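You operate a simulated robot arm through the tools that you are given. There is no shell and no other tool.

Carry out the task below with a simulated two-armed robot. There is one attempt and no reset: what you move stays moved.

## Task
Rub the burr off the white bar with the deburring block.
Fine: clamp it in the cam vice first; block back and vice loose at the end. What is to be rubbed or washed off counts as gone when no trace of it is left.

It is judged by the outcome, as a careful person would: the job done as asked, and still so three seconds after it is handed in. It fails if anything else is knocked over, pushed out of place, dropped, spilled or broken.

## Robot
Two 7-joint arms with two-finger parallel grippers on one trunk that stands fixed in place. Base frame: the origin is at the foot of the trunk, x ahead of it, y to its left, z up; the work surface is at about z = 900. Units: mm, rad, N and s.
The left shoulder is at [60, 143, 937], the right one opposite. With the tool pointing down near the work surface each hand reaches from about 280 to 720 mm from the base axis, measured 20 degrees to its own side. Payload 1.57 kg a hand.
Tool frame (each hand has its own): the origin (TCP) lies between the finger pads and is the grasp point; the fingertips stand 30 mm ahead of it; z points along the fingers, y is the line along which they close. Largest opening 110 mm; finger width 24, thickness 12; the body of the gripper, 48 by 112 mm, starts 78 mm behind the TCP.
Orientation is that of the tool frame in the base frame, as [roll, pitch, yaw] about the fixed x, y, z axes, in that order (R = Rz(yaw) Ry(pitch) Rx(roll)). With the fingers straight down and closing along the base's y, the tool's x points along the base's -x, its y along +y and its z along -z.

## Interface
- The arms move only by the tool arm_command. It takes "left_rows", "right_rows" or both (then of equal length, played together; a hand with none holds still); each is text: rows parted by semicolons, each of 7 numbers parted by spaces: the shift along the base's x, y, z in units of 30 mm (1.0 is 30 mm), then the turn, a rotation vector about the base's x, y, z in units of 6 degrees (1.0 is 6 degrees), then the opening, from 0 (shut) to 1 (fully open). In form: dx dy dz ax ay az grip; .... A call has 1 to 20 rows; each row shifts and turns the commanded pose from where the row before left it. A call with a number of a shift or a turn outside -1 to 1 is refused whole. A row lasts 0.2 s, in which the tool goes at most 50 mm and 0.15 rad; a call with a longer step from one row to the next is refused whole, and so is a gripper value outside its range. A pose out of reach is approached as far as the arm can. The call stops where the force on the tool passes 40 N (or 10 N more than at its start, if that is more) or the arm is blocked; 0.2 s more then pass. The fingers move at their own pace (about 45 mm/s each) and stop on an object; they squeeze with about 21 N. The grip force told is the motor's: it shows also when the fingers shut on nothing. Time passes only in rows, and 0.2 s behind the last, so rows that do not move let the fingers close. The reply holds the time, the measured pose of the TCP, the force on the tool along the base axes, the opening and the grip force, in the units named above and with some noise, with the torque about the TCP (base axes, N m) and any sound that the robot's microphone picked up.
- Cameras (640 x 400 px; columns grow to the right, rows downward): "scene" is now at [24.8, -26.6, 1557.6]; the picture's right is [-0.44, -0.90, 0.00], its down [-0.68, 0.33, -0.65] and it looks along [0.59, -0.29, -0.76] (base axes); focal length 365 px, centre (320, 200). "left" rides on the left gripper at [70, -16, -141] in its tool frame; the picture's right is [0.23, 0.97, 0.00], its down [-0.86, 0.20, -0.48] and it looks along [-0.47, 0.11, 0.88] (tool axes); focal length 222 px, centre (320, 200). "right" rides on the right gripper at [70, 16, -141] in its tool frame; the picture's right is [-0.23, 0.97, 0.00], its down [-0.86, -0.20, -0.48] and it looks along [-0.47, -0.11, 0.88] (tool axes); focal length 222 px, centre (320, 200). There is no depth. A picture from a camera that has moved, and an enlarged one, comes with that camera's place and axes in the base frame and with its lens. The place of the scene camera against the robot may be out by one fixed shift of up to 25 mm in any direction.
- get_image(camera): a new picture of that camera. No time passes.
- move_column(by): slides the trunk up (or, below 0, down) by that many mm; the arms and the scene camera ride with it, the base frame stays. It gives what a move gives, with no picture.
- turn_head(pan, tilt): turns the head with the scene camera to pan (to the left, within 1.501 rad either way) and tilt (down, from -0.506 to 1.204), counted from straight ahead of the robot. It gives what a move gives.
- close_up(camera, box): a new picture of the part [left, top, right, bottom] of that camera's present view, enlarged. No time passes.
- close_job(): hands the job in; it is judged then, once.

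Nothing tells you positions but the pictures and the camera data. Unless the task says otherwise, let go and move clear before handing in.

The tools are called as a command line: name --argument value ..., lists and objects as JSON in quotes. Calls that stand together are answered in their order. arm_command: Moves the arms, as the interface text tells. Its arguments: {"type":"object","properties":{"left_rows":{"type":"string"},"right_rows":{"type":"string"}},"required":[]} The other tools are called the same way: move_column (by) slides the trunk up or down; turn_head (pan, tilt) turns the head that bears the scene camera; get_image (camera) takes a picture; close_up (camera, box) takes an enlarged picture of a part of a camera's view; close_job () hands the job in.

At the start:

```text
clock: 0.0
left_ee_pos: [387.6, -55.4, 1126.6]
left_orientation: [-3.141, 0.001, -3.14]
left_contact_force: [0.0, 0.1, 0.3]
left_moment: [0.0, -0.01, 0.03]
left_finger_gap: 110.1
left_grip_force: 0.0
right_ee_pos: [308.5, -342.8, 1126.0]
right_orientation: [3.141, 0.001, 3.141]
right_contact_force: [-0.4, 0.6, 0.4]
right_moment: [-0.01, 0.02, -0.03]
right_finger_gap: 109.9
right_grip_force: 0.0
trunk travel left (down, up): [-536.0, 54.0]
head pan, tilt: [-0.456, 0.86]
```

scene: 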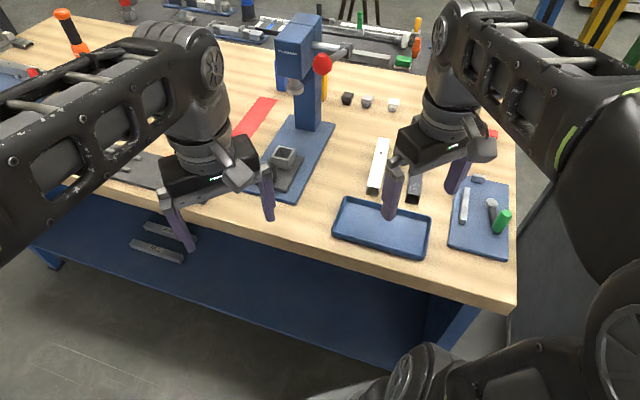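
right: 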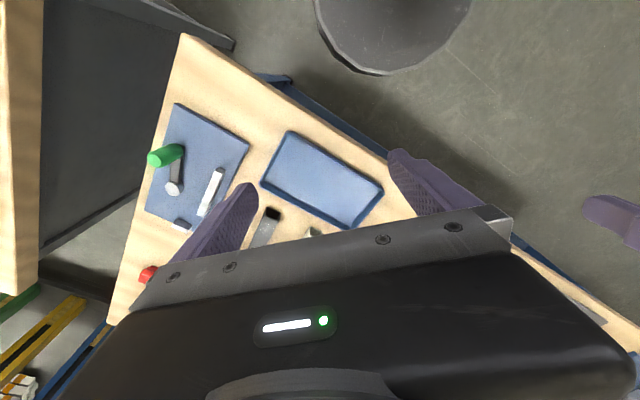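
left: 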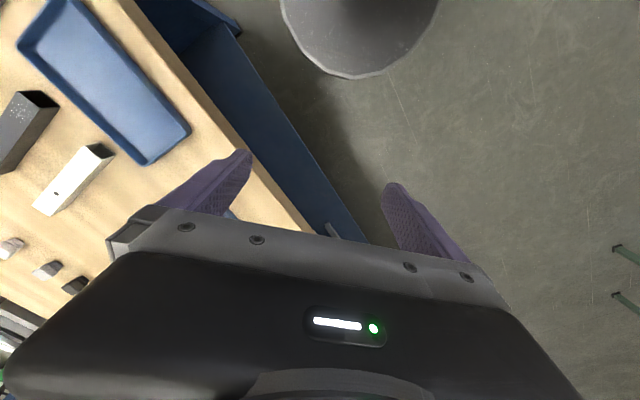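

I see a bench with a white bar, a dark bar, a blue tray, a blue mat with tools, and a press-like machine. I'll look closer before moving anything.

close_up --camera "scene" --box '[320, 80, 520, 270]'

close_up --camera "scene" --box '[200, 0, 440, 210]'

close_up --camera "right" --box '[120, 80, 400, 300]'

close_up --camera "left" --box '[0, 0, 250, 300]'

```text
2.11 times, centred on (420, 175) of scene
camera zoom: at [24.8, -26.6, 1557.6], right [-0.44, -0.9, 0.0], down [-0.68, 0.33, -0.65], along [0.59, -0.29, -0.76], focal length 768 px, centre (110, 253)
```

zoom: 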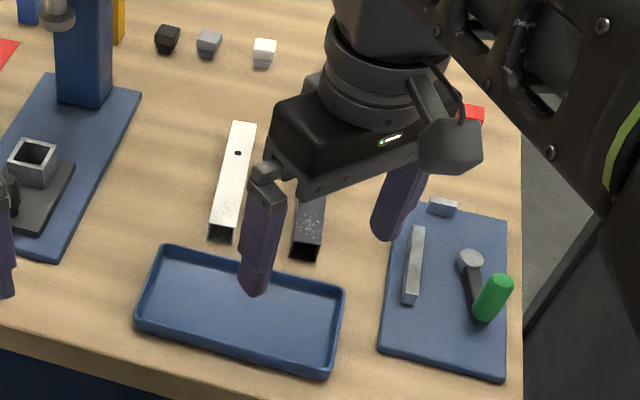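

```text
1.90 times, centred on (320, 105) of scene
camera zoom: at [24.8, -26.6, 1557.6], right [-0.44, -0.9, 0.0], down [-0.68, 0.33, -0.65], along [0.59, -0.29, -0.76], focal length 695 px, centre (320, 381)
```

zoom: 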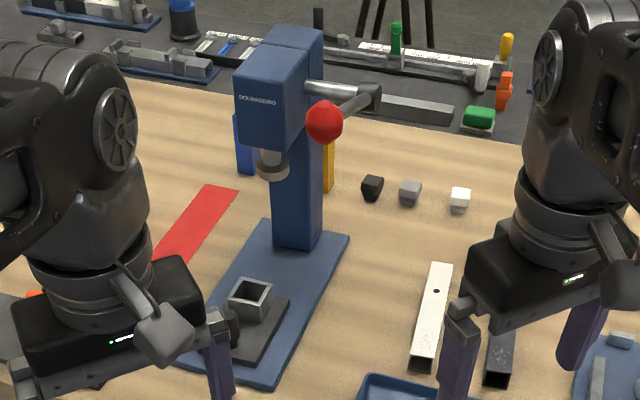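

```text
1.82 times, centred on (260, 190) of right
camera zoom: at [239.1, -325.9, 1268.2], right [0.23, 0.97, 0.0], down [0.86, -0.2, 0.48], along [0.47, -0.11, -0.88], focal length 404 px, centre (429, 218)
```

zoom: 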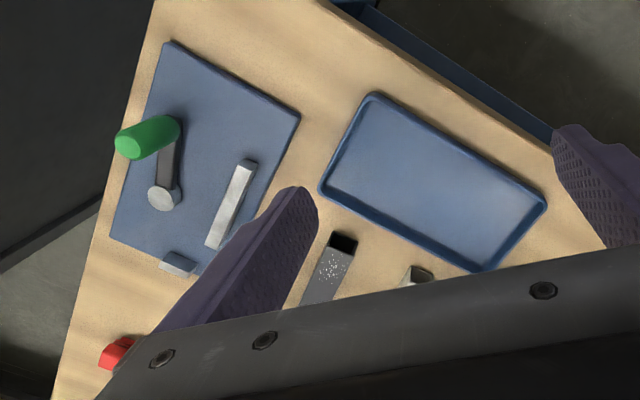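

```text
1.33 times, centred on (125, 150) of left
camera zoom: at [316.6, -71.4, 1268.9], right [-0.23, 0.97, 0.0], down [0.85, 0.2, 0.48], along [0.47, 0.11, -0.88], focal length 296 px, centre (580, 267)
```

zoom: 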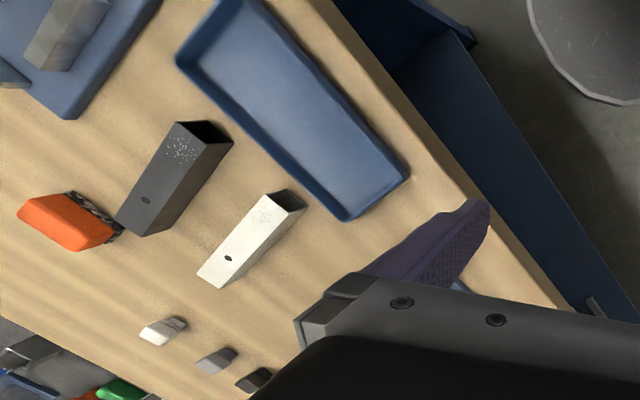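

The white bar has its speckled end near the tray, the vice with a green handle is at the right, and an orange block sits beyond the dark bar. I'll pull the left arm back to the left and swing the right arm inward, high up, to clear the view.

arm_command --left_rows "-0.5 1 0.3 0 0 0 1; -0.5 1 0.3 0 0 0 1; -0.5 1 0.3 0 0 0 1; -0.5 1 0.3 0 0 0 1; -0.5 1 0 0 0 0 1; 0 1 0 0 0 0 1; 0 1 0 0 0 0 1; 0 1 0 0 0 0 1; 0 0 0 0 0 0 1"

turn_head --pan -0.9 --tilt 0.8

get_image --camera "scene"

```text
clock: 2.0
left_ee_pos: [354.8, 96.6, 1137.2]
left_orientation: [-3.14, 0.002, 3.141]
left_contact_force: [0.1, 0.0, -0.5]
left_moment: [-0.03, 0.01, 0.04]
left_finger_gap: 110.2
left_grip_force: 0.1
left hand out of reach, approached as far as the arm can: row 1, 2, 3, 4, 5
right_ee_pos: [308.4, -342.5, 1128.0]
right_orientation: [3.141, 0.0, -3.141]
right_contact_force: [0.9, -0.5, -0.1]
right_moment: [-0.01, 0.03, 0.0]
right_finger_gap: 110.2
right_grip_force: 0.0
trunk travel left (down, up): [-536.0, 54.0]
head pan, tilt: [-0.456, 0.86]
```

```text
clock: 2.9
left_ee_pos: [354.1, 94.0, 1137.8]
left_orientation: [-3.139, 0.003, -3.141]
left_contact_force: [-1.1, 0.2, 0.0]
left_moment: [0.0, -0.02, 0.02]
left_finger_gap: 109.9
left_grip_force: 0.1
right_ee_pos: [308.2, -343.2, 1127.1]
right_orientation: [3.14, 0.001, 3.142]
right_contact_force: [-0.7, 0.4, -0.2]
right_moment: [0.01, 0.02, 0.0]
right_finger_gap: 110.1
right_grip_force: 0.1
trunk travel left (down, up): [-536.0, 54.0]
head pan, tilt: [-0.901, 0.799]
```

```text
taken
camera scene: at [5.2, -55.6, 1562.5], right [-0.78, -0.62, 0.0], down [-0.45, 0.56, -0.7], along [0.43, -0.55, -0.72], focal length 365 px, centre (320, 200)
```

scene: 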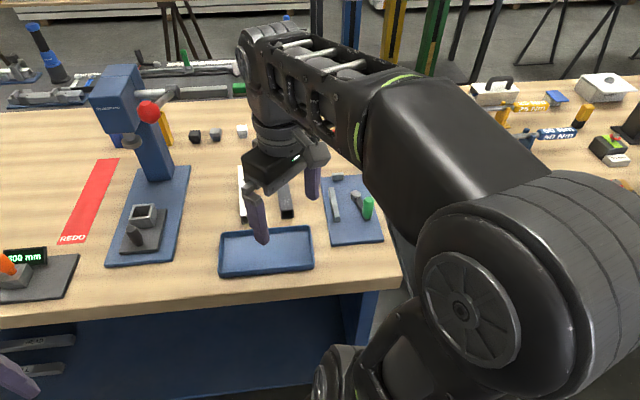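

The right arm still blocks the vice and the orange block, so I'm moving it inward and left while staying high. Then I'll look again.

arm_command --right_rows "0.2 1 0.3 0 0 0 1; 0.2 1 0.3 0 0 0 1; 0.2 1 0 0 0 0 1; 0.2 1 0 0 0 0 1; 0.2 1 0 0 0 0 1; 0.2 1 0 0 0 0 1; 0.2 1 0 0 0 0 1; 0 0 0 0 0 0 1"

get_image --camera "scene"

get_image --camera "right"

```text
clock: 4.7
left_ee_pos: [353.2, 95.2, 1137.8]
left_orientation: [-3.138, 0.003, 3.141]
left_contact_force: [-0.1, -1.0, -0.3]
left_moment: [0.01, -0.02, 0.02]
left_finger_gap: 109.9
left_grip_force: 0.0
right_ee_pos: [351.5, -151.8, 1129.4]
right_orientation: [-3.141, 0.0, 3.141]
right_contact_force: [-0.1, 0.7, 0.9]
right_moment: [0.01, 0.0, -0.02]
right_finger_gap: 110.2
right_grip_force: 0.1
right hand out of reach, approached as far as the arm can: row 1, 2
trunk travel left (down, up): [-536.0, 54.0]
head pan, tilt: [-0.901, 0.799]
```

```text
taken
camera scene: at [4.9, -55.9, 1562.5], right [-0.78, -0.62, 0.0], down [-0.45, 0.56, -0.7], along [0.43, -0.55, -0.72], focal length 365 px, centre (320, 200)
```

scene: 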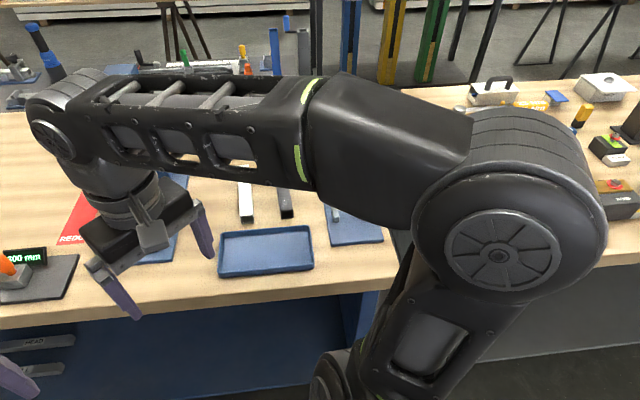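

```text
taken
camera right: at [282.1, -135.0, 1270.2], right [0.23, 0.97, 0.0], down [0.86, -0.2, 0.48], along [0.47, -0.11, -0.88], focal length 222 px, centre (320, 200)
```

right: 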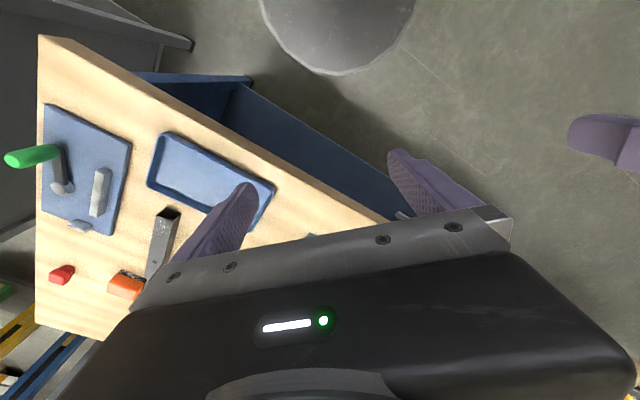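

From here the wrist camera sees the vice, the orange block and a red block. I'll enlarge that part.

close_up --camera "right" --box '[0, 90, 140, 250]'

close_up --camera "right" --box '[30, 190, 210, 320]'

```text
2.50 times, centred on (70, 170) of right
camera zoom: at [282.1, -135.0, 1270.2], right [0.23, 0.97, 0.0], down [0.86, -0.2, 0.48], along [0.47, -0.11, -0.88], focal length 555 px, centre (945, 275)
```

zoom: 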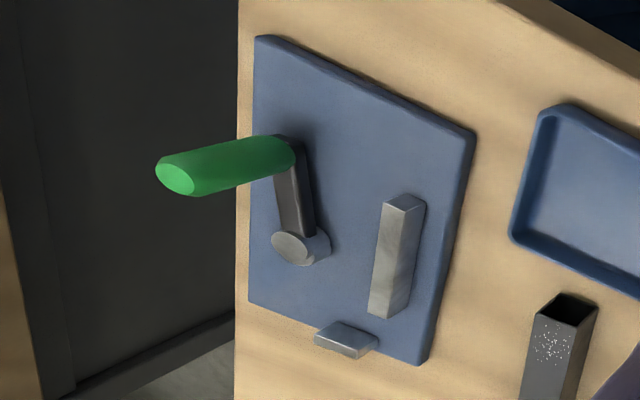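

```text
3.08 times, centred on (120, 255) of right
camera zoom: at [282.1, -135.0, 1270.2], right [0.23, 0.97, 0.0], down [0.86, -0.2, 0.48], along [0.47, -0.11, -0.88], focal length 684 px, centre (935, 31)
```

zoom: 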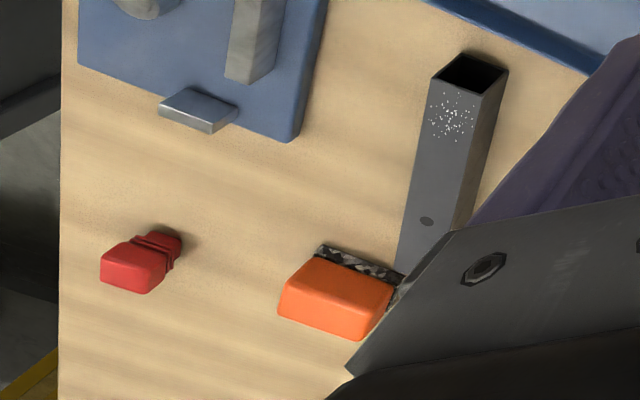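

The orange block with a gritty dark side looks like the deburring block; the red, black, grey and white pieces are end plugs. I'm turning the right hand in line with the bars and moving it over toward the vice for a closer look.

arm_command --right_rows "0.16 -1 0 0 0 -0.7 1; 0.16 -1 0 0 0 -0.7 1; 0.16 -1 0 0 0 -0.7 1; 0.16 -1 0 0 0 -0.7 1; 0.16 -1 0 0 0 -0.7 1; 0.16 -1 0 0 0 -0.7 1; 0.16 -1 0 0 0 -0.7 1; 0.16 -1 0 0 0 -0.7 1; 0.16 -1 0 0 0 -0.7 1; 0.16 -1 0 0 0 -0.7 1; 0 0 0 0 0 0 1"

get_image --camera "right"

get_image --camera "scene"

get_image --camera "left"

```text
clock: 7.1
left_ee_pos: [353.4, 96.8, 1137.3]
left_orientation: [-3.139, 0.004, -3.141]
left_contact_force: [0.0, 0.5, -0.5]
left_moment: [-0.01, -0.02, 0.02]
left_finger_gap: 110.0
left_grip_force: 0.0
right_ee_pos: [405.3, -448.4, 1114.6]
right_orientation: [3.141, 0.002, 2.408]
right_contact_force: [-0.2, 0.3, 0.2]
right_moment: [-0.04, 0.04, -0.01]
right_finger_gap: 110.0
right_grip_force: 0.1
right hand out of reach, approached as far as the arm can: row 10
trunk travel left (down, up): [-536.0, 54.0]
head pan, tilt: [-0.901, 0.799]
```

```text
taken
camera right: at [364.1, -388.2, 1255.6], right [0.82, 0.57, 0.0], down [0.5, -0.72, 0.48], along [0.28, -0.39, -0.88], focal length 222 px, centre (320, 200)
```

right: 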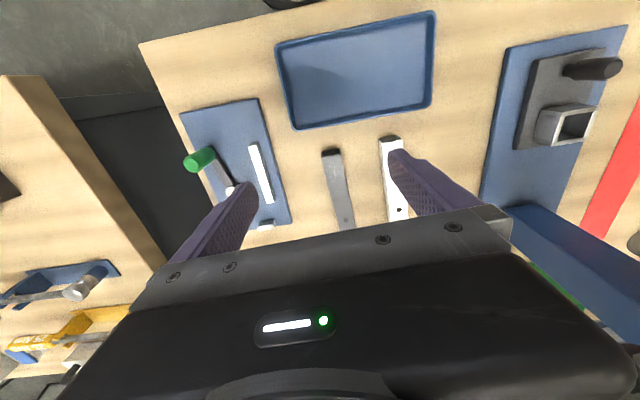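

```text
taken
camera scene: at [4.7, -54.8, 1562.5], right [-0.78, -0.62, 0.0], down [-0.45, 0.56, -0.7], along [0.43, -0.55, -0.72], focal length 365 px, centre (320, 200)
```

scene: 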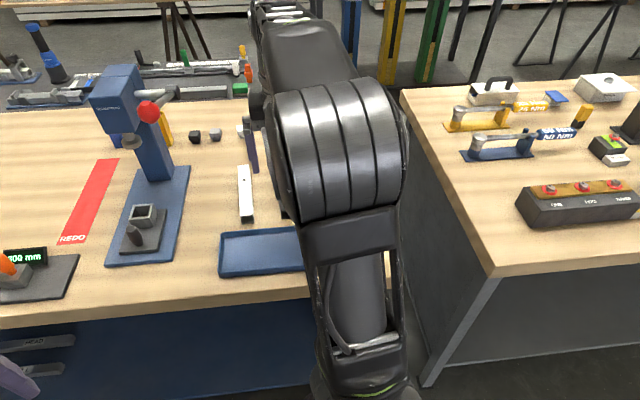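

```text
taken
camera left: at [284.1, 80.2, 1278.7], right [-0.23, 0.97, 0.0], down [0.85, 0.2, 0.48], along [0.47, 0.11, -0.88], focal length 222 px, centre (320, 200)
```

left: 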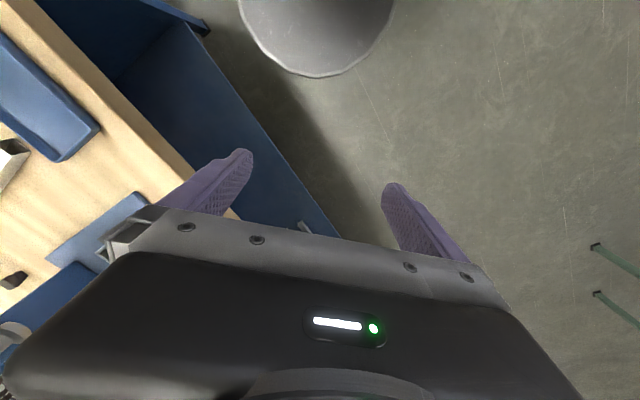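

The right camera now sees the vice and both bars from above. I'll enlarge each to get positions and shapes.

close_up --camera "right" --box '[170, 80, 310, 240]'

close_up --camera "right" --box '[310, 120, 430, 240]'

close_up --camera "scene" --box '[210, 100, 310, 240]'

```text
2.50 times, centred on (240, 160) of right
camera zoom: at [364.1, -388.2, 1255.6], right [0.82, 0.57, 0.0], down [0.5, -0.72, 0.48], along [0.28, -0.39, -0.88], focal length 555 px, centre (520, 300)
```

zoom: 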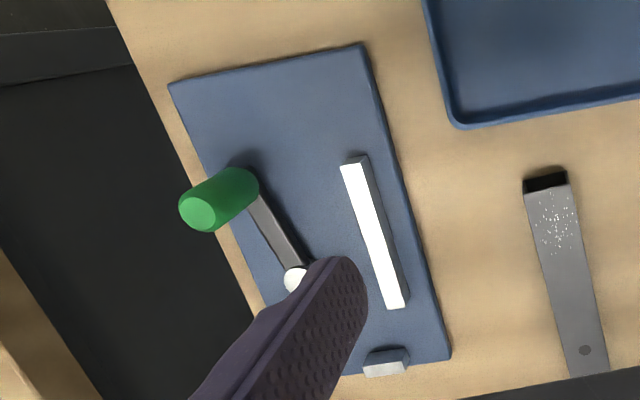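

```text
3.33 times, centred on (370, 180) of right
camera zoom: at [364.1, -388.2, 1255.6], right [0.82, 0.57, 0.0], down [0.5, -0.72, 0.48], along [0.28, -0.39, -0.88], focal length 740 px, centre (153, 267)
```

zoom: 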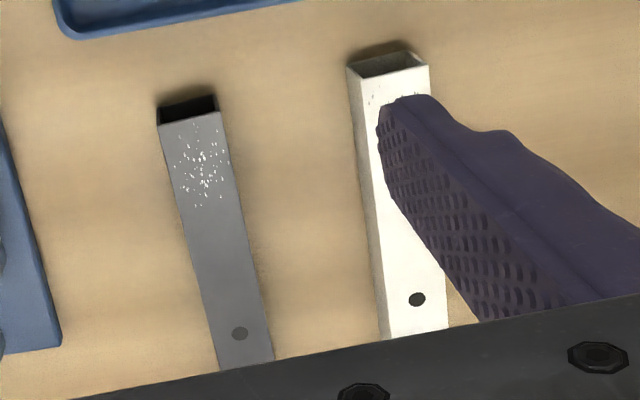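

```text
2.86 times, centred on (260, 170) of scene
camera zoom: at [4.7, -54.8, 1562.5], right [-0.78, -0.62, 0.0], down [-0.45, 0.56, -0.7], along [0.43, -0.55, -0.72], focal length 1043 px, centre (491, 286)
```

zoom: 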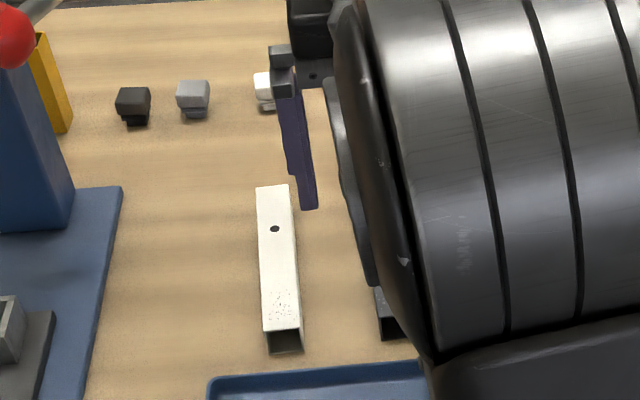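

The burr on the white bar is a patch of dark specks on the top face at its near end. I'll zoom in further on the vice parts to estimate heights.

close_up --camera "right" --box '[240, 130, 300, 170]'

close_up --camera "right" --box '[240, 180, 300, 240]'

close_up --camera "right" --box '[175, 130, 255, 205]'

close_up --camera "right" --box '[365, 125, 425, 225]'

```text
10.00 times, centred on (270, 150) of right
camera zoom: at [364.1, -388.2, 1255.6], right [0.82, 0.57, 0.0], down [0.5, -0.72, 0.48], along [0.28, -0.39, -0.88], focal length 2221 px, centre (820, 700)
```

zoom: 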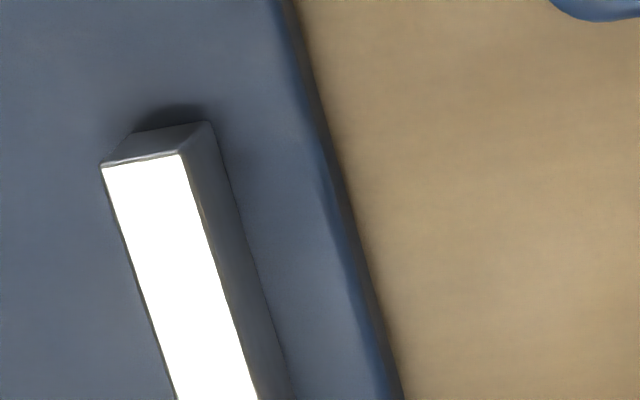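

```text
6.67 times, centred on (270, 210) of right
camera zoom: at [364.1, -388.2, 1255.6], right [0.82, 0.57, 0.0], down [0.5, -0.72, 0.48], along [0.28, -0.39, -0.88], focal length 1481 px, centre (653, 133)
```

zoom: 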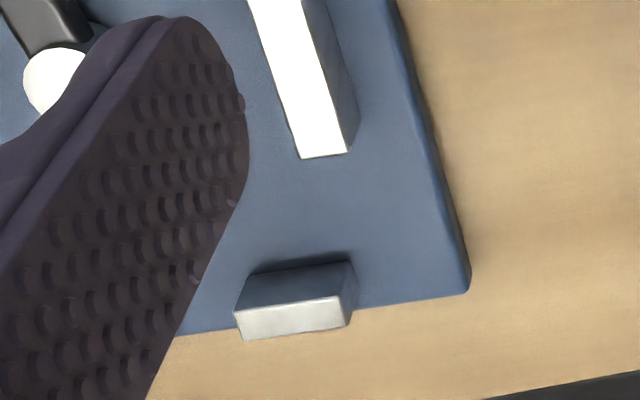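

```text
5.33 times, centred on (215, 168) of right
camera zoom: at [364.1, -388.2, 1255.6], right [0.82, 0.57, 0.0], down [0.5, -0.72, 0.48], along [0.28, -0.39, -0.88], focal length 1185 px, centre (880, 373)
```

zoom: 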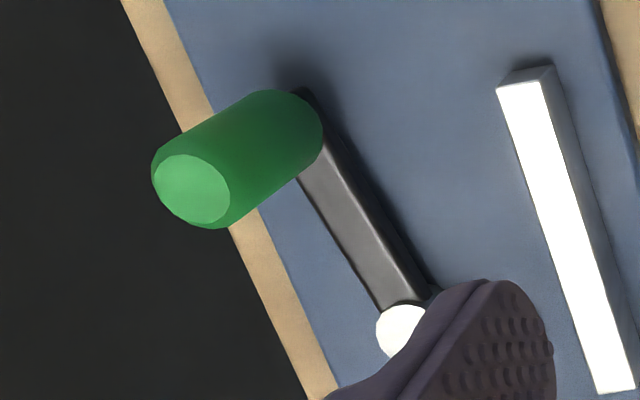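

```text
4.00 times, centred on (395, 175) of right
camera zoom: at [364.1, -388.2, 1255.6], right [0.82, 0.57, 0.0], down [0.5, -0.72, 0.48], along [0.28, -0.39, -0.88], focal length 888 px, centre (20, 300)
```

zoom: 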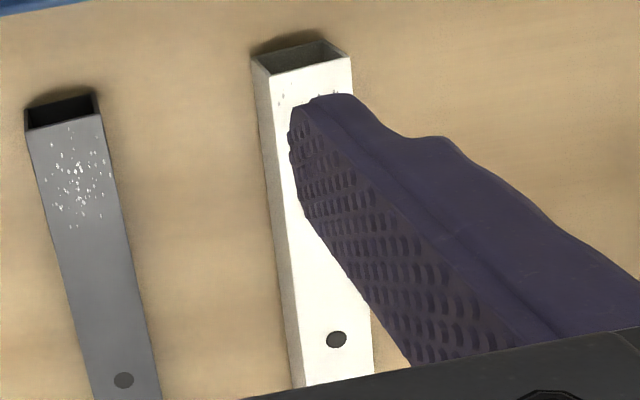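

The jaw, stop and lever are now roughly located: jaw about 100 mm long, stop beyond its far end, green handle upright at the lever's end. I'm moving the right hand directly above the vice for an unobstructed look.

arm_command --right_rows "-0.85 -0.6 0 0 0 0 1; -0.85 -0.6 0 0 0 0 1; -0.85 -0.6 0 0 0 0 1; -0.85 -0.6 0 0 0 0 1; 0 0 0 0 0 0 1"

get_image --camera "right"

close_up --camera "right" --box '[240, 70, 400, 200]'

get_image --camera "scene"

```text
clock: 8.3
left_ee_pos: [354.4, 94.4, 1137.5]
left_orientation: [-3.14, 0.001, 3.141]
left_contact_force: [-1.1, -0.4, 0.1]
left_moment: [0.03, -0.02, -0.01]
left_finger_gap: 110.0
left_grip_force: 0.2
right_ee_pos: [300.1, -517.9, 1113.8]
right_orientation: [3.141, 0.002, 2.41]
right_contact_force: [-0.1, 0.5, 0.6]
right_moment: [0.01, 0.0, 0.0]
right_finger_gap: 110.0
right_grip_force: 0.0
trunk travel left (down, up): [-536.0, 54.0]
head pan, tilt: [-0.901, 0.799]
```

```text
taken
camera right: at [259.5, -458.5, 1255.5], right [0.82, 0.57, 0.0], down [0.5, -0.72, 0.48], along [0.27, -0.39, -0.88], focal length 222 px, centre (320, 200)
```

right: 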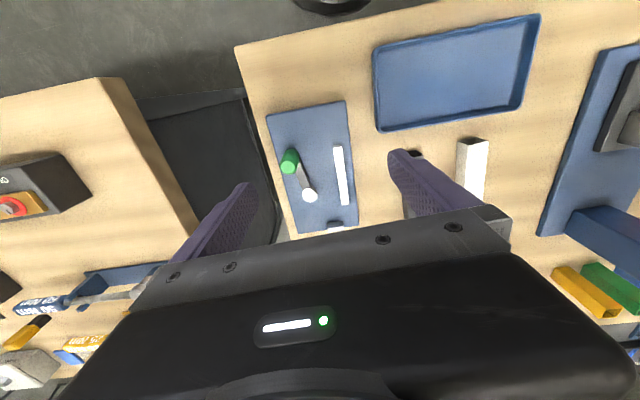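

```text
3.08 times, centred on (320, 135) of right
camera zoom: at [259.5, -458.5, 1255.5], right [0.82, 0.57, 0.0], down [0.5, -0.72, 0.48], along [0.27, -0.39, -0.88], focal length 684 px, centre (320, 400)
```

zoom: 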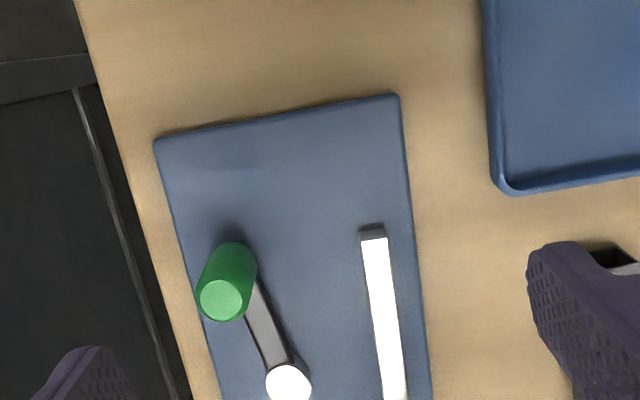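

```text
taken
camera scene: at [5.5, -55.6, 1562.5], right [-0.78, -0.62, 0.0], down [-0.45, 0.56, -0.7], along [0.43, -0.55, -0.72], focal length 365 px, centre (320, 200)
```

scene: 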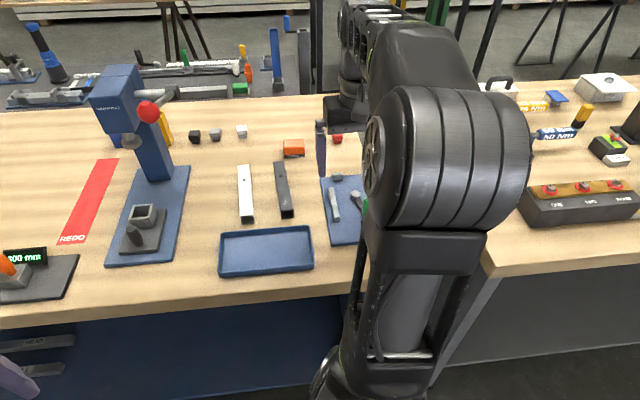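

close_up --camera "right" --box '[265, 140, 365, 240]'

close_up --camera "scene" --box '[270, 120, 380, 240]'

close_up --camera "scene" --box '[275, 130, 350, 165]'

close_up --camera "scene" --box '[220, 150, 300, 230]'

```text
4.00 times, centred on (315, 190) of right
camera zoom: at [259.5, -458.5, 1255.5], right [0.82, 0.57, 0.0], down [0.5, -0.72, 0.48], along [0.27, -0.39, -0.88], focal length 888 px, centre (340, 240)
```

zoom: 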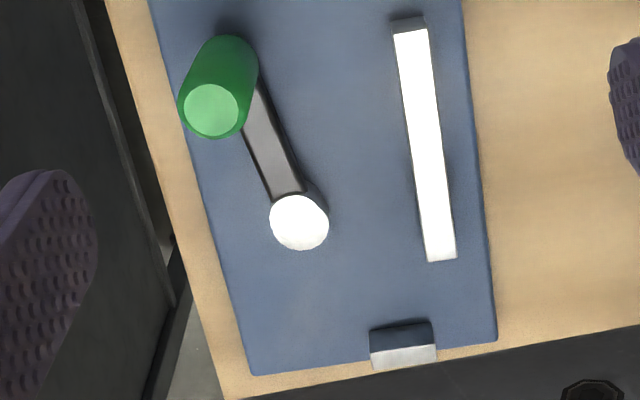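

```text
3.33 times, centred on (325, 180) of scene
camera zoom: at [5.5, -55.6, 1562.5], right [-0.78, -0.62, 0.0], down [-0.45, 0.56, -0.7], along [0.43, -0.55, -0.72], focal length 1217 px, centre (303, 267)
```

zoom: 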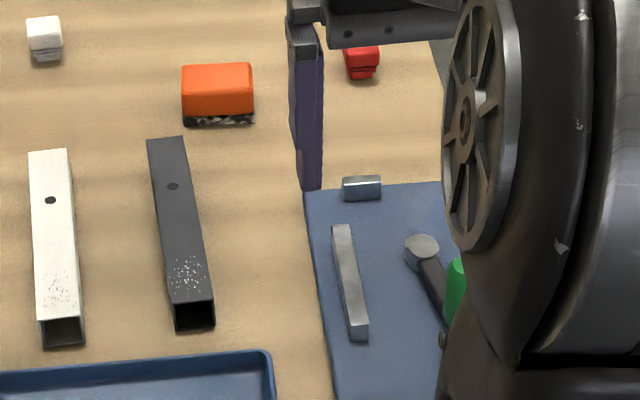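

```text
8.53 times, centred on (312, 148) of scene
camera zoom: at [5.5, -55.6, 1562.5], right [-0.78, -0.62, 0.0], down [-0.45, 0.56, -0.7], along [0.43, -0.55, -0.72], focal length 3115 px, centre (384, 648)
```

zoom: 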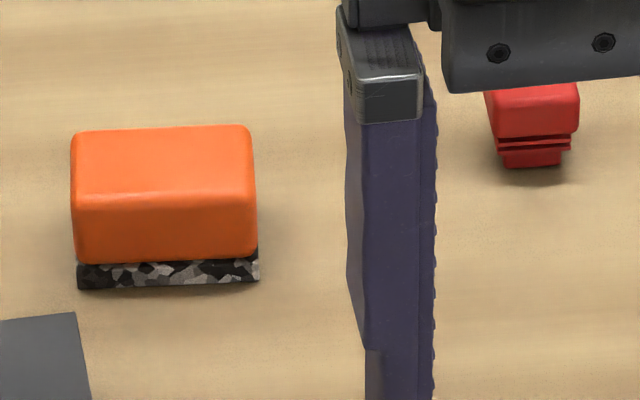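

```text
5.00 times, centred on (260, 190) of scene
camera zoom: at [5.5, -55.6, 1562.5], right [-0.78, -0.62, 0.0], down [-0.45, 0.56, -0.7], along [0.43, -0.55, -0.72], focal length 1825 px, centre (620, 250)
```

zoom: 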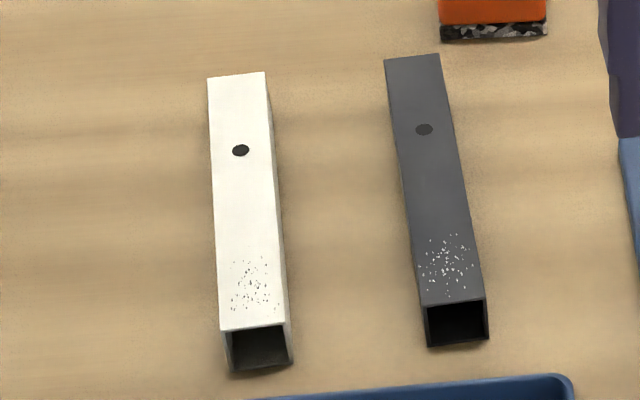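

The deburring block is orange with a speckled abrasive face underneath, lying beyond the dark bar. I'll use a few more zooms from this pose to triangulate the bar and cam accurately.

close_up --camera "right" --box '[440, 125, 510, 225]'

close_up --camera "right" --box '[270, 140, 330, 210]'

close_up --camera "right" --box '[310, 195, 370, 240]'

close_up --camera "scene" --box '[315, 165, 375, 225]'

```text
4.00 times, centred on (475, 175) of right
camera zoom: at [259.5, -458.5, 1255.5], right [0.82, 0.57, 0.0], down [0.5, -0.72, 0.48], along [0.27, -0.39, -0.88], focal length 888 px, centre (-300, 300)
```

zoom: 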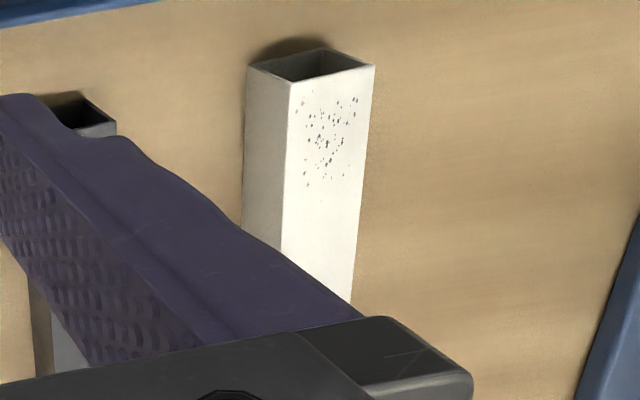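

```text
5.71 times, centred on (300, 175) of right
camera zoom: at [259.5, -458.5, 1255.5], right [0.82, 0.57, 0.0], down [0.5, -0.72, 0.48], along [0.27, -0.39, -0.88], focal length 1269 px, centre (434, 343)
```

zoom: 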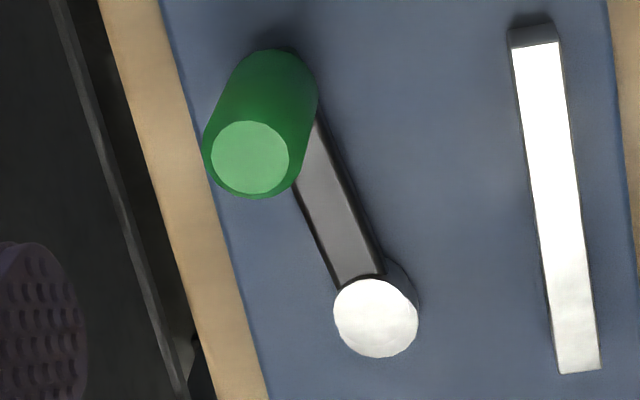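

```text
8.89 times, centred on (340, 218) of right
camera zoom: at [259.5, -458.5, 1255.5], right [0.82, 0.57, 0.0], down [0.5, -0.72, 0.48], along [0.27, -0.39, -0.88], focal length 1974 px, centre (142, 44)
```

zoom: 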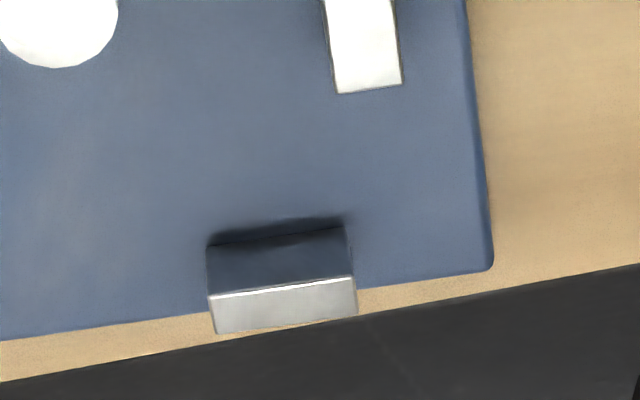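

```text
6.67 times, centred on (345, 195) of scene
camera zoom: at [5.5, -55.6, 1562.5], right [-0.78, -0.62, 0.0], down [-0.45, 0.56, -0.7], along [0.43, -0.55, -0.72], focal length 2433 px, centre (153, 233)
```

zoom: 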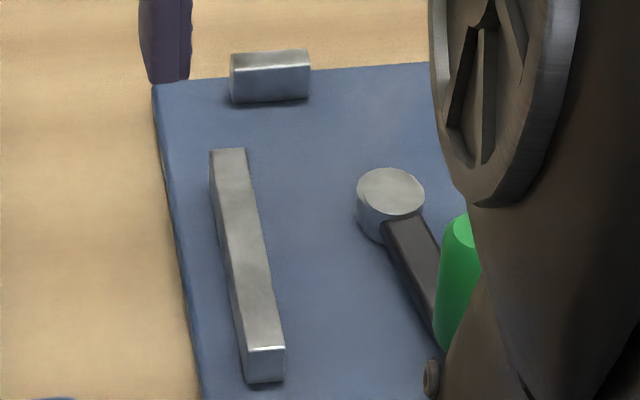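

The bar is about 30 mm square and 181 mm long, its near end at about (496, -394) and turned about -41°. The vice slot runs at -45°, and its stop is about 44 mm past the jaw. I'm moving the right hand over the bar's grip point, still high, to check alignment.

arm_command --right_rows "0.92 0.3 -0.2 0 0 0.05 1; 0.92 0.3 -0.2 0 0 0.05 1; 0.92 0.3 -0.2 0 0 0 1; 0.92 0.3 -0.2 0 0 0 1; 0.92 0.3 -0.2 0 0 0 1; 0.92 0.3 -0.2 0 0 0 1; 0.92 0.3 -0.2 0 0 0 1; 0.92 0.3 -0.2 0 0 0 1; 0.9 0.27 -0.2 0 0 0 1; 0 0 0 0 0 0 1"

get_image --camera "right"

get_image --camera "scene"

```text
clock: 10.5
left_ee_pos: [353.7, 93.1, 1137.9]
left_orientation: [-3.141, 0.005, -3.141]
left_contact_force: [0.1, 0.1, -0.9]
left_moment: [0.04, -0.02, 0.01]
left_finger_gap: 110.0
left_grip_force: 0.0
right_ee_pos: [549.4, -440.2, 1059.9]
right_orientation: [3.139, 0.004, 2.42]
right_contact_force: [-0.6, -0.5, -0.1]
right_moment: [0.03, -0.02, 0.0]
right_finger_gap: 109.8
right_grip_force: 0.1
trunk travel left (down, up): [-536.0, 54.0]
head pan, tilt: [-0.901, 0.799]
```

```text
taken
camera right: at [507.0, -380.2, 1200.2], right [0.81, 0.58, 0.0], down [0.51, -0.71, 0.48], along [0.28, -0.39, -0.88], focal length 222 px, centre (320, 200)
```

right: 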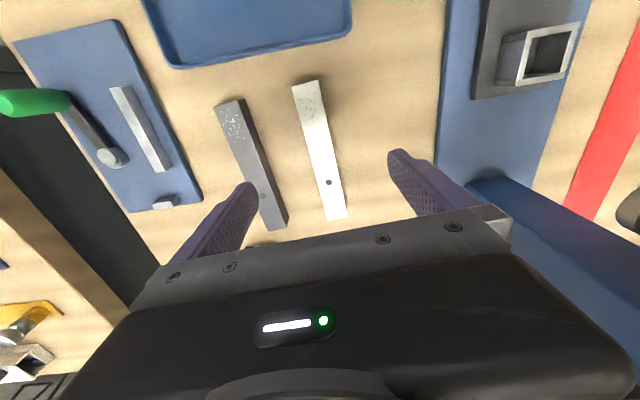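

```text
taken
camera scene: at [4.2, -56.6, 1562.5], right [-0.78, -0.62, 0.0], down [-0.45, 0.56, -0.7], along [0.43, -0.55, -0.72], focal length 365 px, centre (320, 200)
```

scene: 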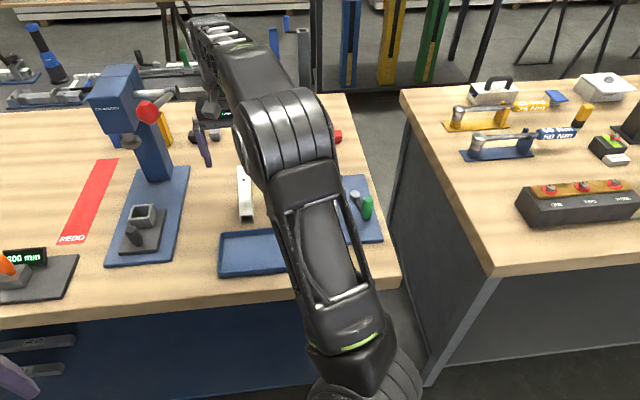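

The hand is over the white bar. I'll zoom in to check the alignment between the fingers and the bar.

close_up --camera "right" --box '[260, 70, 390, 230]'

close_up --camera "scene" --box '[60, 40, 260, 240]'

```text
2.50 times, centred on (325, 150) of right
camera zoom: at [507.0, -380.2, 1200.2], right [0.81, 0.58, 0.0], down [0.51, -0.71, 0.48], along [0.28, -0.39, -0.88], focal length 555 px, centre (308, 325)
```

zoom: 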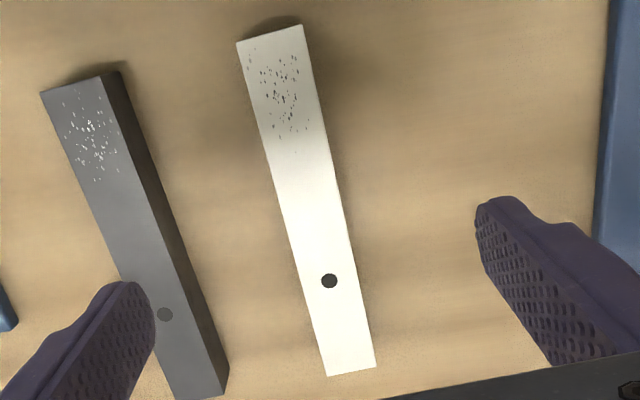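

```text
2.00 times, centred on (160, 140) of scene
camera zoom: at [4.2, -56.6, 1562.5], right [-0.78, -0.62, 0.0], down [-0.45, 0.56, -0.7], along [0.43, -0.55, -0.72], focal length 730 px, centre (640, 320)
```

zoom: 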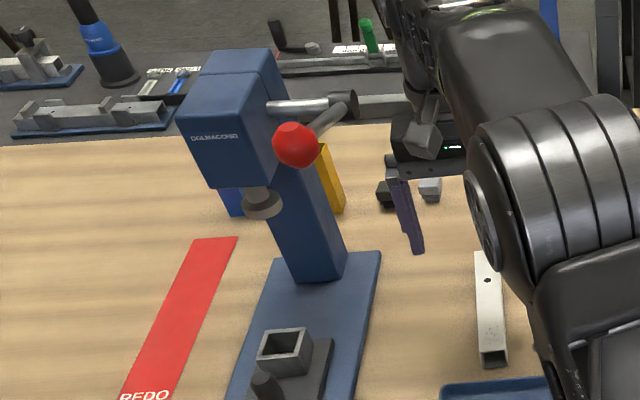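

The bar is centred between the fingers with the hand aligned to it to within half a degree. I'll narrow the opening to clear the dark bar and descend so the fingertips overlap only the top 10 mm, then grip.

arm_command --right_rows "0 0 -0.5 0 0 0 0.7; 0 0 -0.9 0 0 0 0.7; 0 0 -0.9 0 0 0 0.7; 0 0 -0.8 0 0 0 0.7; 0 0 -0.5 0 0 0 0.7; 0 0 0 0 0 0 0.7"

close_up --camera "right" --box '[200, 40, 440, 240]'

close_up --camera "scene" --box '[160, 100, 320, 240]'

```text
clock: 11.9
left_ee_pos: [354.2, 95.7, 1137.4]
left_orientation: [-3.14, 0.003, 3.141]
left_contact_force: [0.0, 0.0, -0.4]
left_moment: [0.01, 0.01, -0.02]
left_finger_gap: 109.8
left_grip_force: 0.1
right_ee_pos: [551.1, -436.0, 952.2]
right_orientation: [3.14, 0.0, 2.419]
right_contact_force: [-0.2, -0.3, 0.2]
right_moment: [-0.03, 0.0, 0.01]
right_finger_gap: 76.8
right_grip_force: 0.0
trunk travel left (down, up): [-536.0, 54.0]
head pan, tilt: [-0.901, 0.799]
```

```text
2.00 times, centred on (320, 140) of right
camera zoom: at [509.9, -377.7, 1094.0], right [0.81, 0.58, 0.0], down [0.51, -0.71, 0.48], along [0.28, -0.39, -0.88], focal length 444 px, centre (320, 320)
```

zoom: 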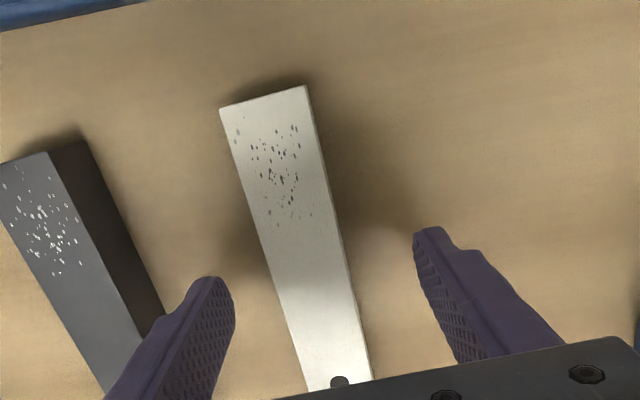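

```text
2.86 times, centred on (240, 170) of scene
camera zoom: at [5.2, -55.6, 1562.5], right [-0.78, -0.62, 0.0], down [-0.45, 0.56, -0.7], along [0.43, -0.55, -0.72], focal length 1043 px, centre (549, 286)
```

zoom: 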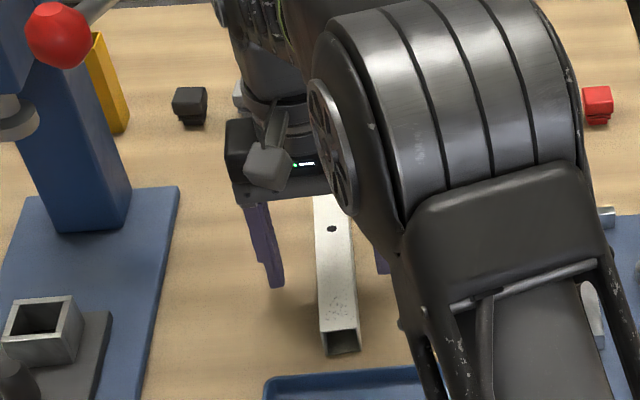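

The hand reads about 4 mm off-centre across the bar, so I'll correct that and then close the grip.

arm_command --right_rows "-0.085 -0.1 -0.07 0 0 0 0.7; 0 0 0 0 0 0 0.7; 0 0 0 0 0 0 0.5; 0 0 0 0 0 0 0; 0 0 0 0 0 0 0; 0 0 0 0 0 0 0; 0 0 0 0 0 0 0; 0 0 0 0 0 0 0"

close_up --camera "right" --box '[200, 40, 440, 240]'

```text
clock: 13.7
left_ee_pos: [354.3, 94.3, 1136.4]
left_orientation: [-3.141, 0.003, 3.141]
left_contact_force: [0.1, -0.5, -0.1]
left_moment: [0.02, 0.0, 0.03]
left_finger_gap: 110.0
left_grip_force: 0.1
right_ee_pos: [548.8, -440.5, 951.4]
right_orientation: [-3.141, 0.001, 2.42]
right_contact_force: [-0.5, -0.3, 0.5]
right_moment: [0.02, 0.01, 0.07]
right_finger_gap: 29.5
right_grip_force: 20.8
trunk travel left (down, up): [-536.0, 54.0]
head pan, tilt: [-0.901, 0.799]
```

```text
2.00 times, centred on (320, 140) of right
camera zoom: at [507.6, -381.5, 1092.0], right [0.81, 0.58, 0.0], down [0.51, -0.71, 0.48], along [0.28, -0.39, -0.88], focal length 444 px, centre (320, 320)
```

zoom: 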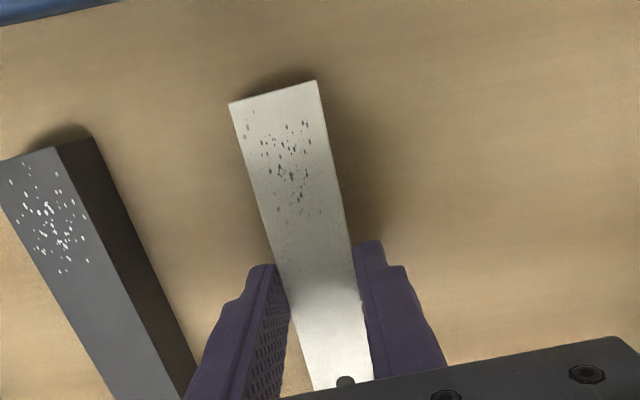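

The bar is gripped, with the gap reading 29.5 mm. I'll lift slowly and check that it hangs level.

arm_command --right_rows "0 0 0.2 0 0 0 0; 0 0 0.3 0 0 0 0; 0 0 0.5 0 0 0 0; 0 0 0.7 0 0 0 0; 0 0 0.7 0 0 0 0; 0 0 0.4 0 0 0 0; 0 0 0 0 0 0 0; 0 0 0 0 0 0 0"

close_up --camera "right" --box '[200, 40, 440, 240]'

get_image --camera "scene"

```text
clock: 15.5
left_ee_pos: [354.5, 94.4, 1137.2]
left_orientation: [-3.14, 0.003, -3.141]
left_contact_force: [-0.1, -0.3, -0.4]
left_moment: [-0.05, 0.04, -0.01]
left_finger_gap: 109.9
left_grip_force: 0.0
right_ee_pos: [548.5, -442.2, 1035.5]
right_orientation: [-3.141, 0.0, 2.419]
right_contact_force: [0.0, -0.3, 0.0]
right_moment: [0.01, -0.02, 0.01]
right_finger_gap: 29.4
right_grip_force: 20.9
trunk travel left (down, up): [-536.0, 54.0]
head pan, tilt: [-0.901, 0.799]
```

```text
2.00 times, centred on (320, 140) of right
camera zoom: at [506.8, -382.7, 1176.4], right [0.81, 0.58, 0.0], down [0.51, -0.71, 0.48], along [0.28, -0.39, -0.88], focal length 444 px, centre (320, 320)
```

zoom: 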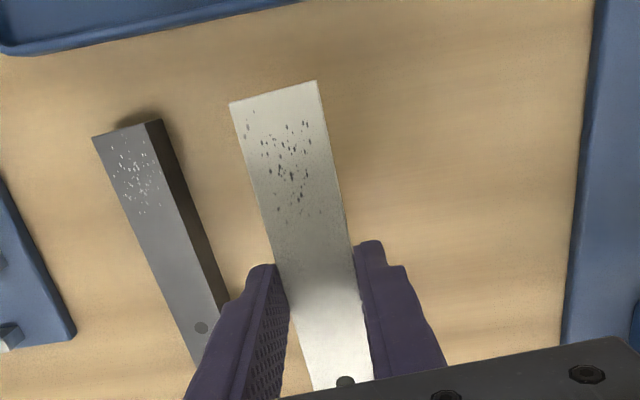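

```text
taken
camera scene: at [5.3, -55.7, 1562.5], right [-0.78, -0.62, 0.0], down [-0.45, 0.56, -0.7], along [0.43, -0.55, -0.72], focal length 365 px, centre (320, 200)
```

scene: 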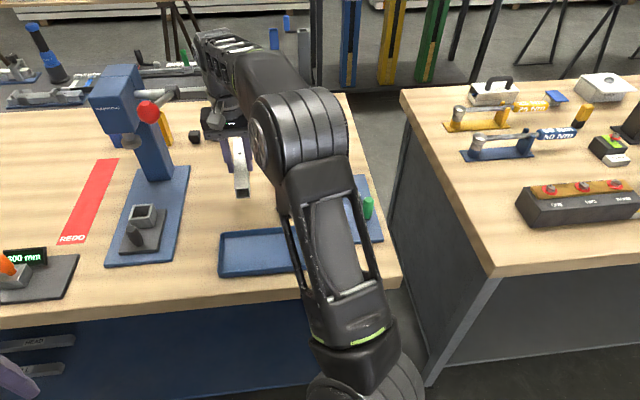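

The bar hangs level and hasn't slipped. I'll carry it at this height to above the vice slot, turning it by about -3.7° to match.

arm_command --right_rows "-0.5 -0.27 0 0 0 -0.07 0; -0.885 -0.473 0 0 0 -0.08 0; -0.885 -0.473 0 0 0 -0.08 0; -0.885 -0.473 0 0 0 -0.08 0; -0.885 -0.473 0 0 0 -0.08 0; -0.885 -0.473 0 0 0 -0.08 0; -0.885 -0.473 0 0 0 -0.08 0; -0.885 -0.473 0 0 0 -0.08 0; -0.385 -0.2 0 0 0 0 0; 0 0 0 0 0 0 0; 0 0 0 0 0 0 0"

get_image --camera "right"

get_image --camera "scene"

close_up --camera "right" --box '[200, 40, 440, 240]'

```text
clock: 17.9
left_ee_pos: [354.9, 94.9, 1137.6]
left_orientation: [-3.141, 0.002, 3.142]
left_contact_force: [-0.4, 0.5, -0.6]
left_moment: [0.0, -0.02, 0.01]
left_finger_gap: 110.1
left_grip_force: 0.1
right_ee_pos: [334.5, -554.5, 1033.1]
right_orientation: [-3.141, 0.001, 2.352]
right_contact_force: [-0.6, -0.3, -0.7]
right_moment: [0.04, 0.03, 0.01]
right_finger_gap: 29.2
right_grip_force: 20.8
trunk travel left (down, up): [-536.0, 54.0]
head pan, tilt: [-0.901, 0.799]
```

```text
taken
camera right: at [297.0, -492.2, 1174.6], right [0.85, 0.53, 0.0], down [0.46, -0.75, 0.48], along [0.25, -0.41, -0.88], focal length 222 px, centre (320, 200)
```

right: 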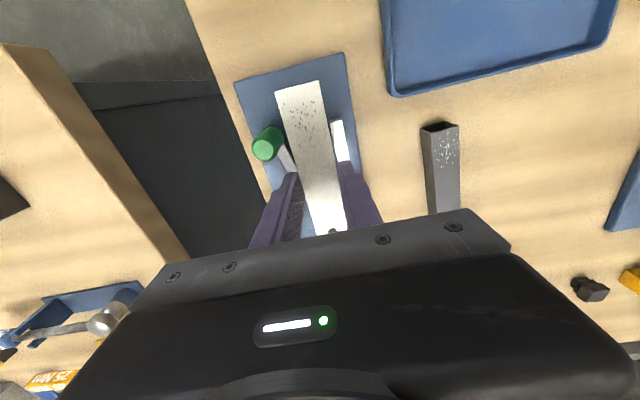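

```text
taken
camera scene: at [5.2, -55.8, 1562.5], right [-0.78, -0.62, 0.0], down [-0.45, 0.56, -0.7], along [0.43, -0.55, -0.72], focal length 365 px, centre (320, 200)
```

scene: 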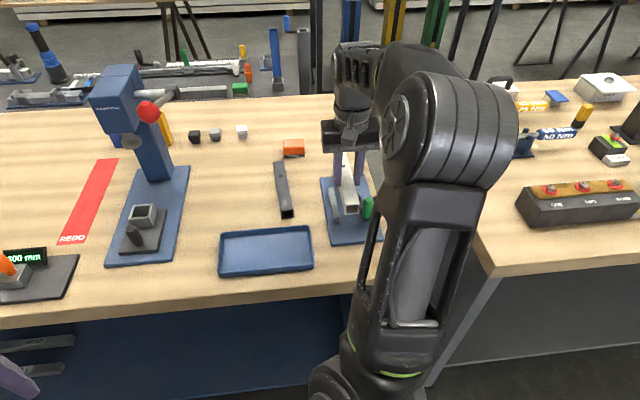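

```text
2.00 times, centred on (320, 140) of right
camera zoom: at [297.0, -492.2, 1174.6], right [0.85, 0.53, 0.0], down [0.46, -0.75, 0.48], along [0.25, -0.41, -0.88], focal length 444 px, centre (320, 320)
```

zoom: 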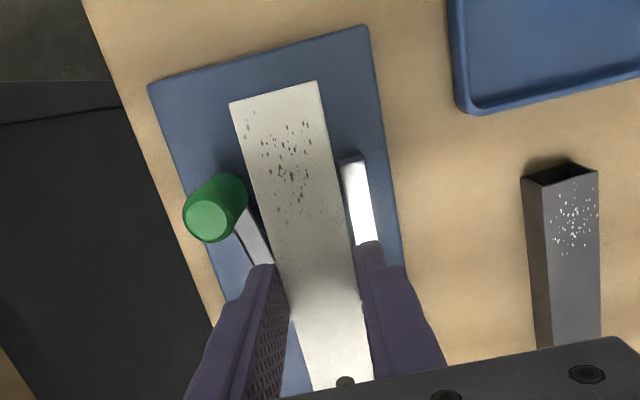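

The camera shows the bar parallel to the jaw, about 3.5 mm off it and about 5 mm short of the stop. I'll lower it in steps into the slot.

arm_command --right_rows "0 0 -0.5 0 0 0 0; 0 0 -0.6 0 0 0 0; 0 0 -0.5 0 0 0 0; 0 0 -0.3 0 0 0 0; 0 0 -0.1 0 0 0 0; 0 0 0 0 0 0 0"

close_up --camera "right" --box '[200, 40, 440, 240]'

close_up --camera "scene" --box '[300, 110, 400, 260]'

```text
clock: 19.3
left_ee_pos: [354.6, 94.5, 1136.1]
left_orientation: [-3.14, 0.003, -3.141]
left_contact_force: [-0.6, 0.8, 0.4]
left_moment: [-0.01, -0.02, 0.0]
left_finger_gap: 110.0
left_grip_force: 0.2
right_ee_pos: [335.8, -554.0, 974.8]
right_orientation: [-3.142, 0.001, 2.352]
right_contact_force: [0.5, 0.6, -0.8]
right_moment: [0.03, 0.0, -0.03]
right_finger_gap: 29.5
right_grip_force: 20.9
trunk travel left (down, up): [-536.0, 54.0]
head pan, tilt: [-0.901, 0.799]
```

```text
2.00 times, centred on (320, 140) of right
camera zoom: at [297.9, -492.4, 1116.5], right [0.85, 0.53, 0.0], down [0.46, -0.75, 0.48], along [0.25, -0.41, -0.88], focal length 444 px, centre (320, 320)
```

zoom: 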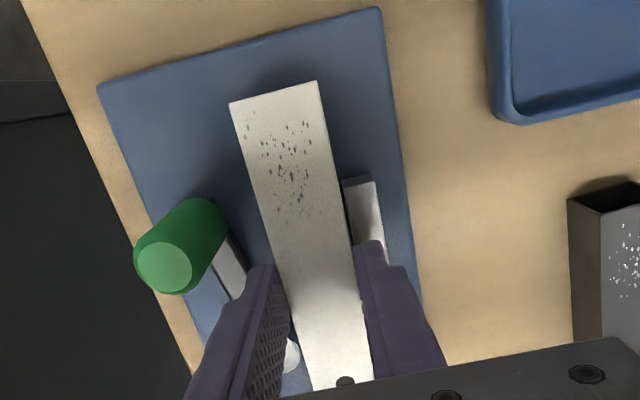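

```text
2.67 times, centred on (350, 185) of scene
camera zoom: at [5.2, -55.8, 1562.5], right [-0.78, -0.62, 0.0], down [-0.45, 0.56, -0.7], along [0.43, -0.55, -0.72], focal length 973 px, centre (240, 240)
```

zoom: 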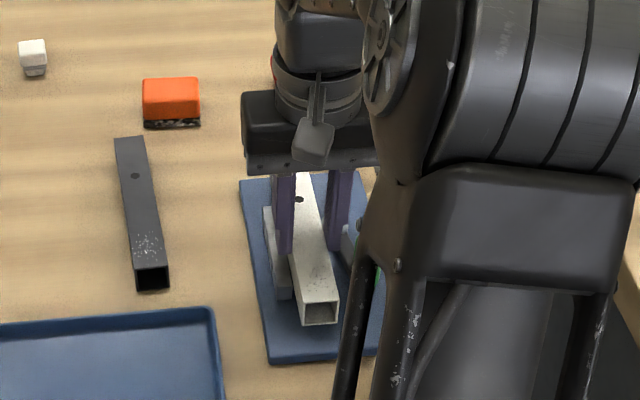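

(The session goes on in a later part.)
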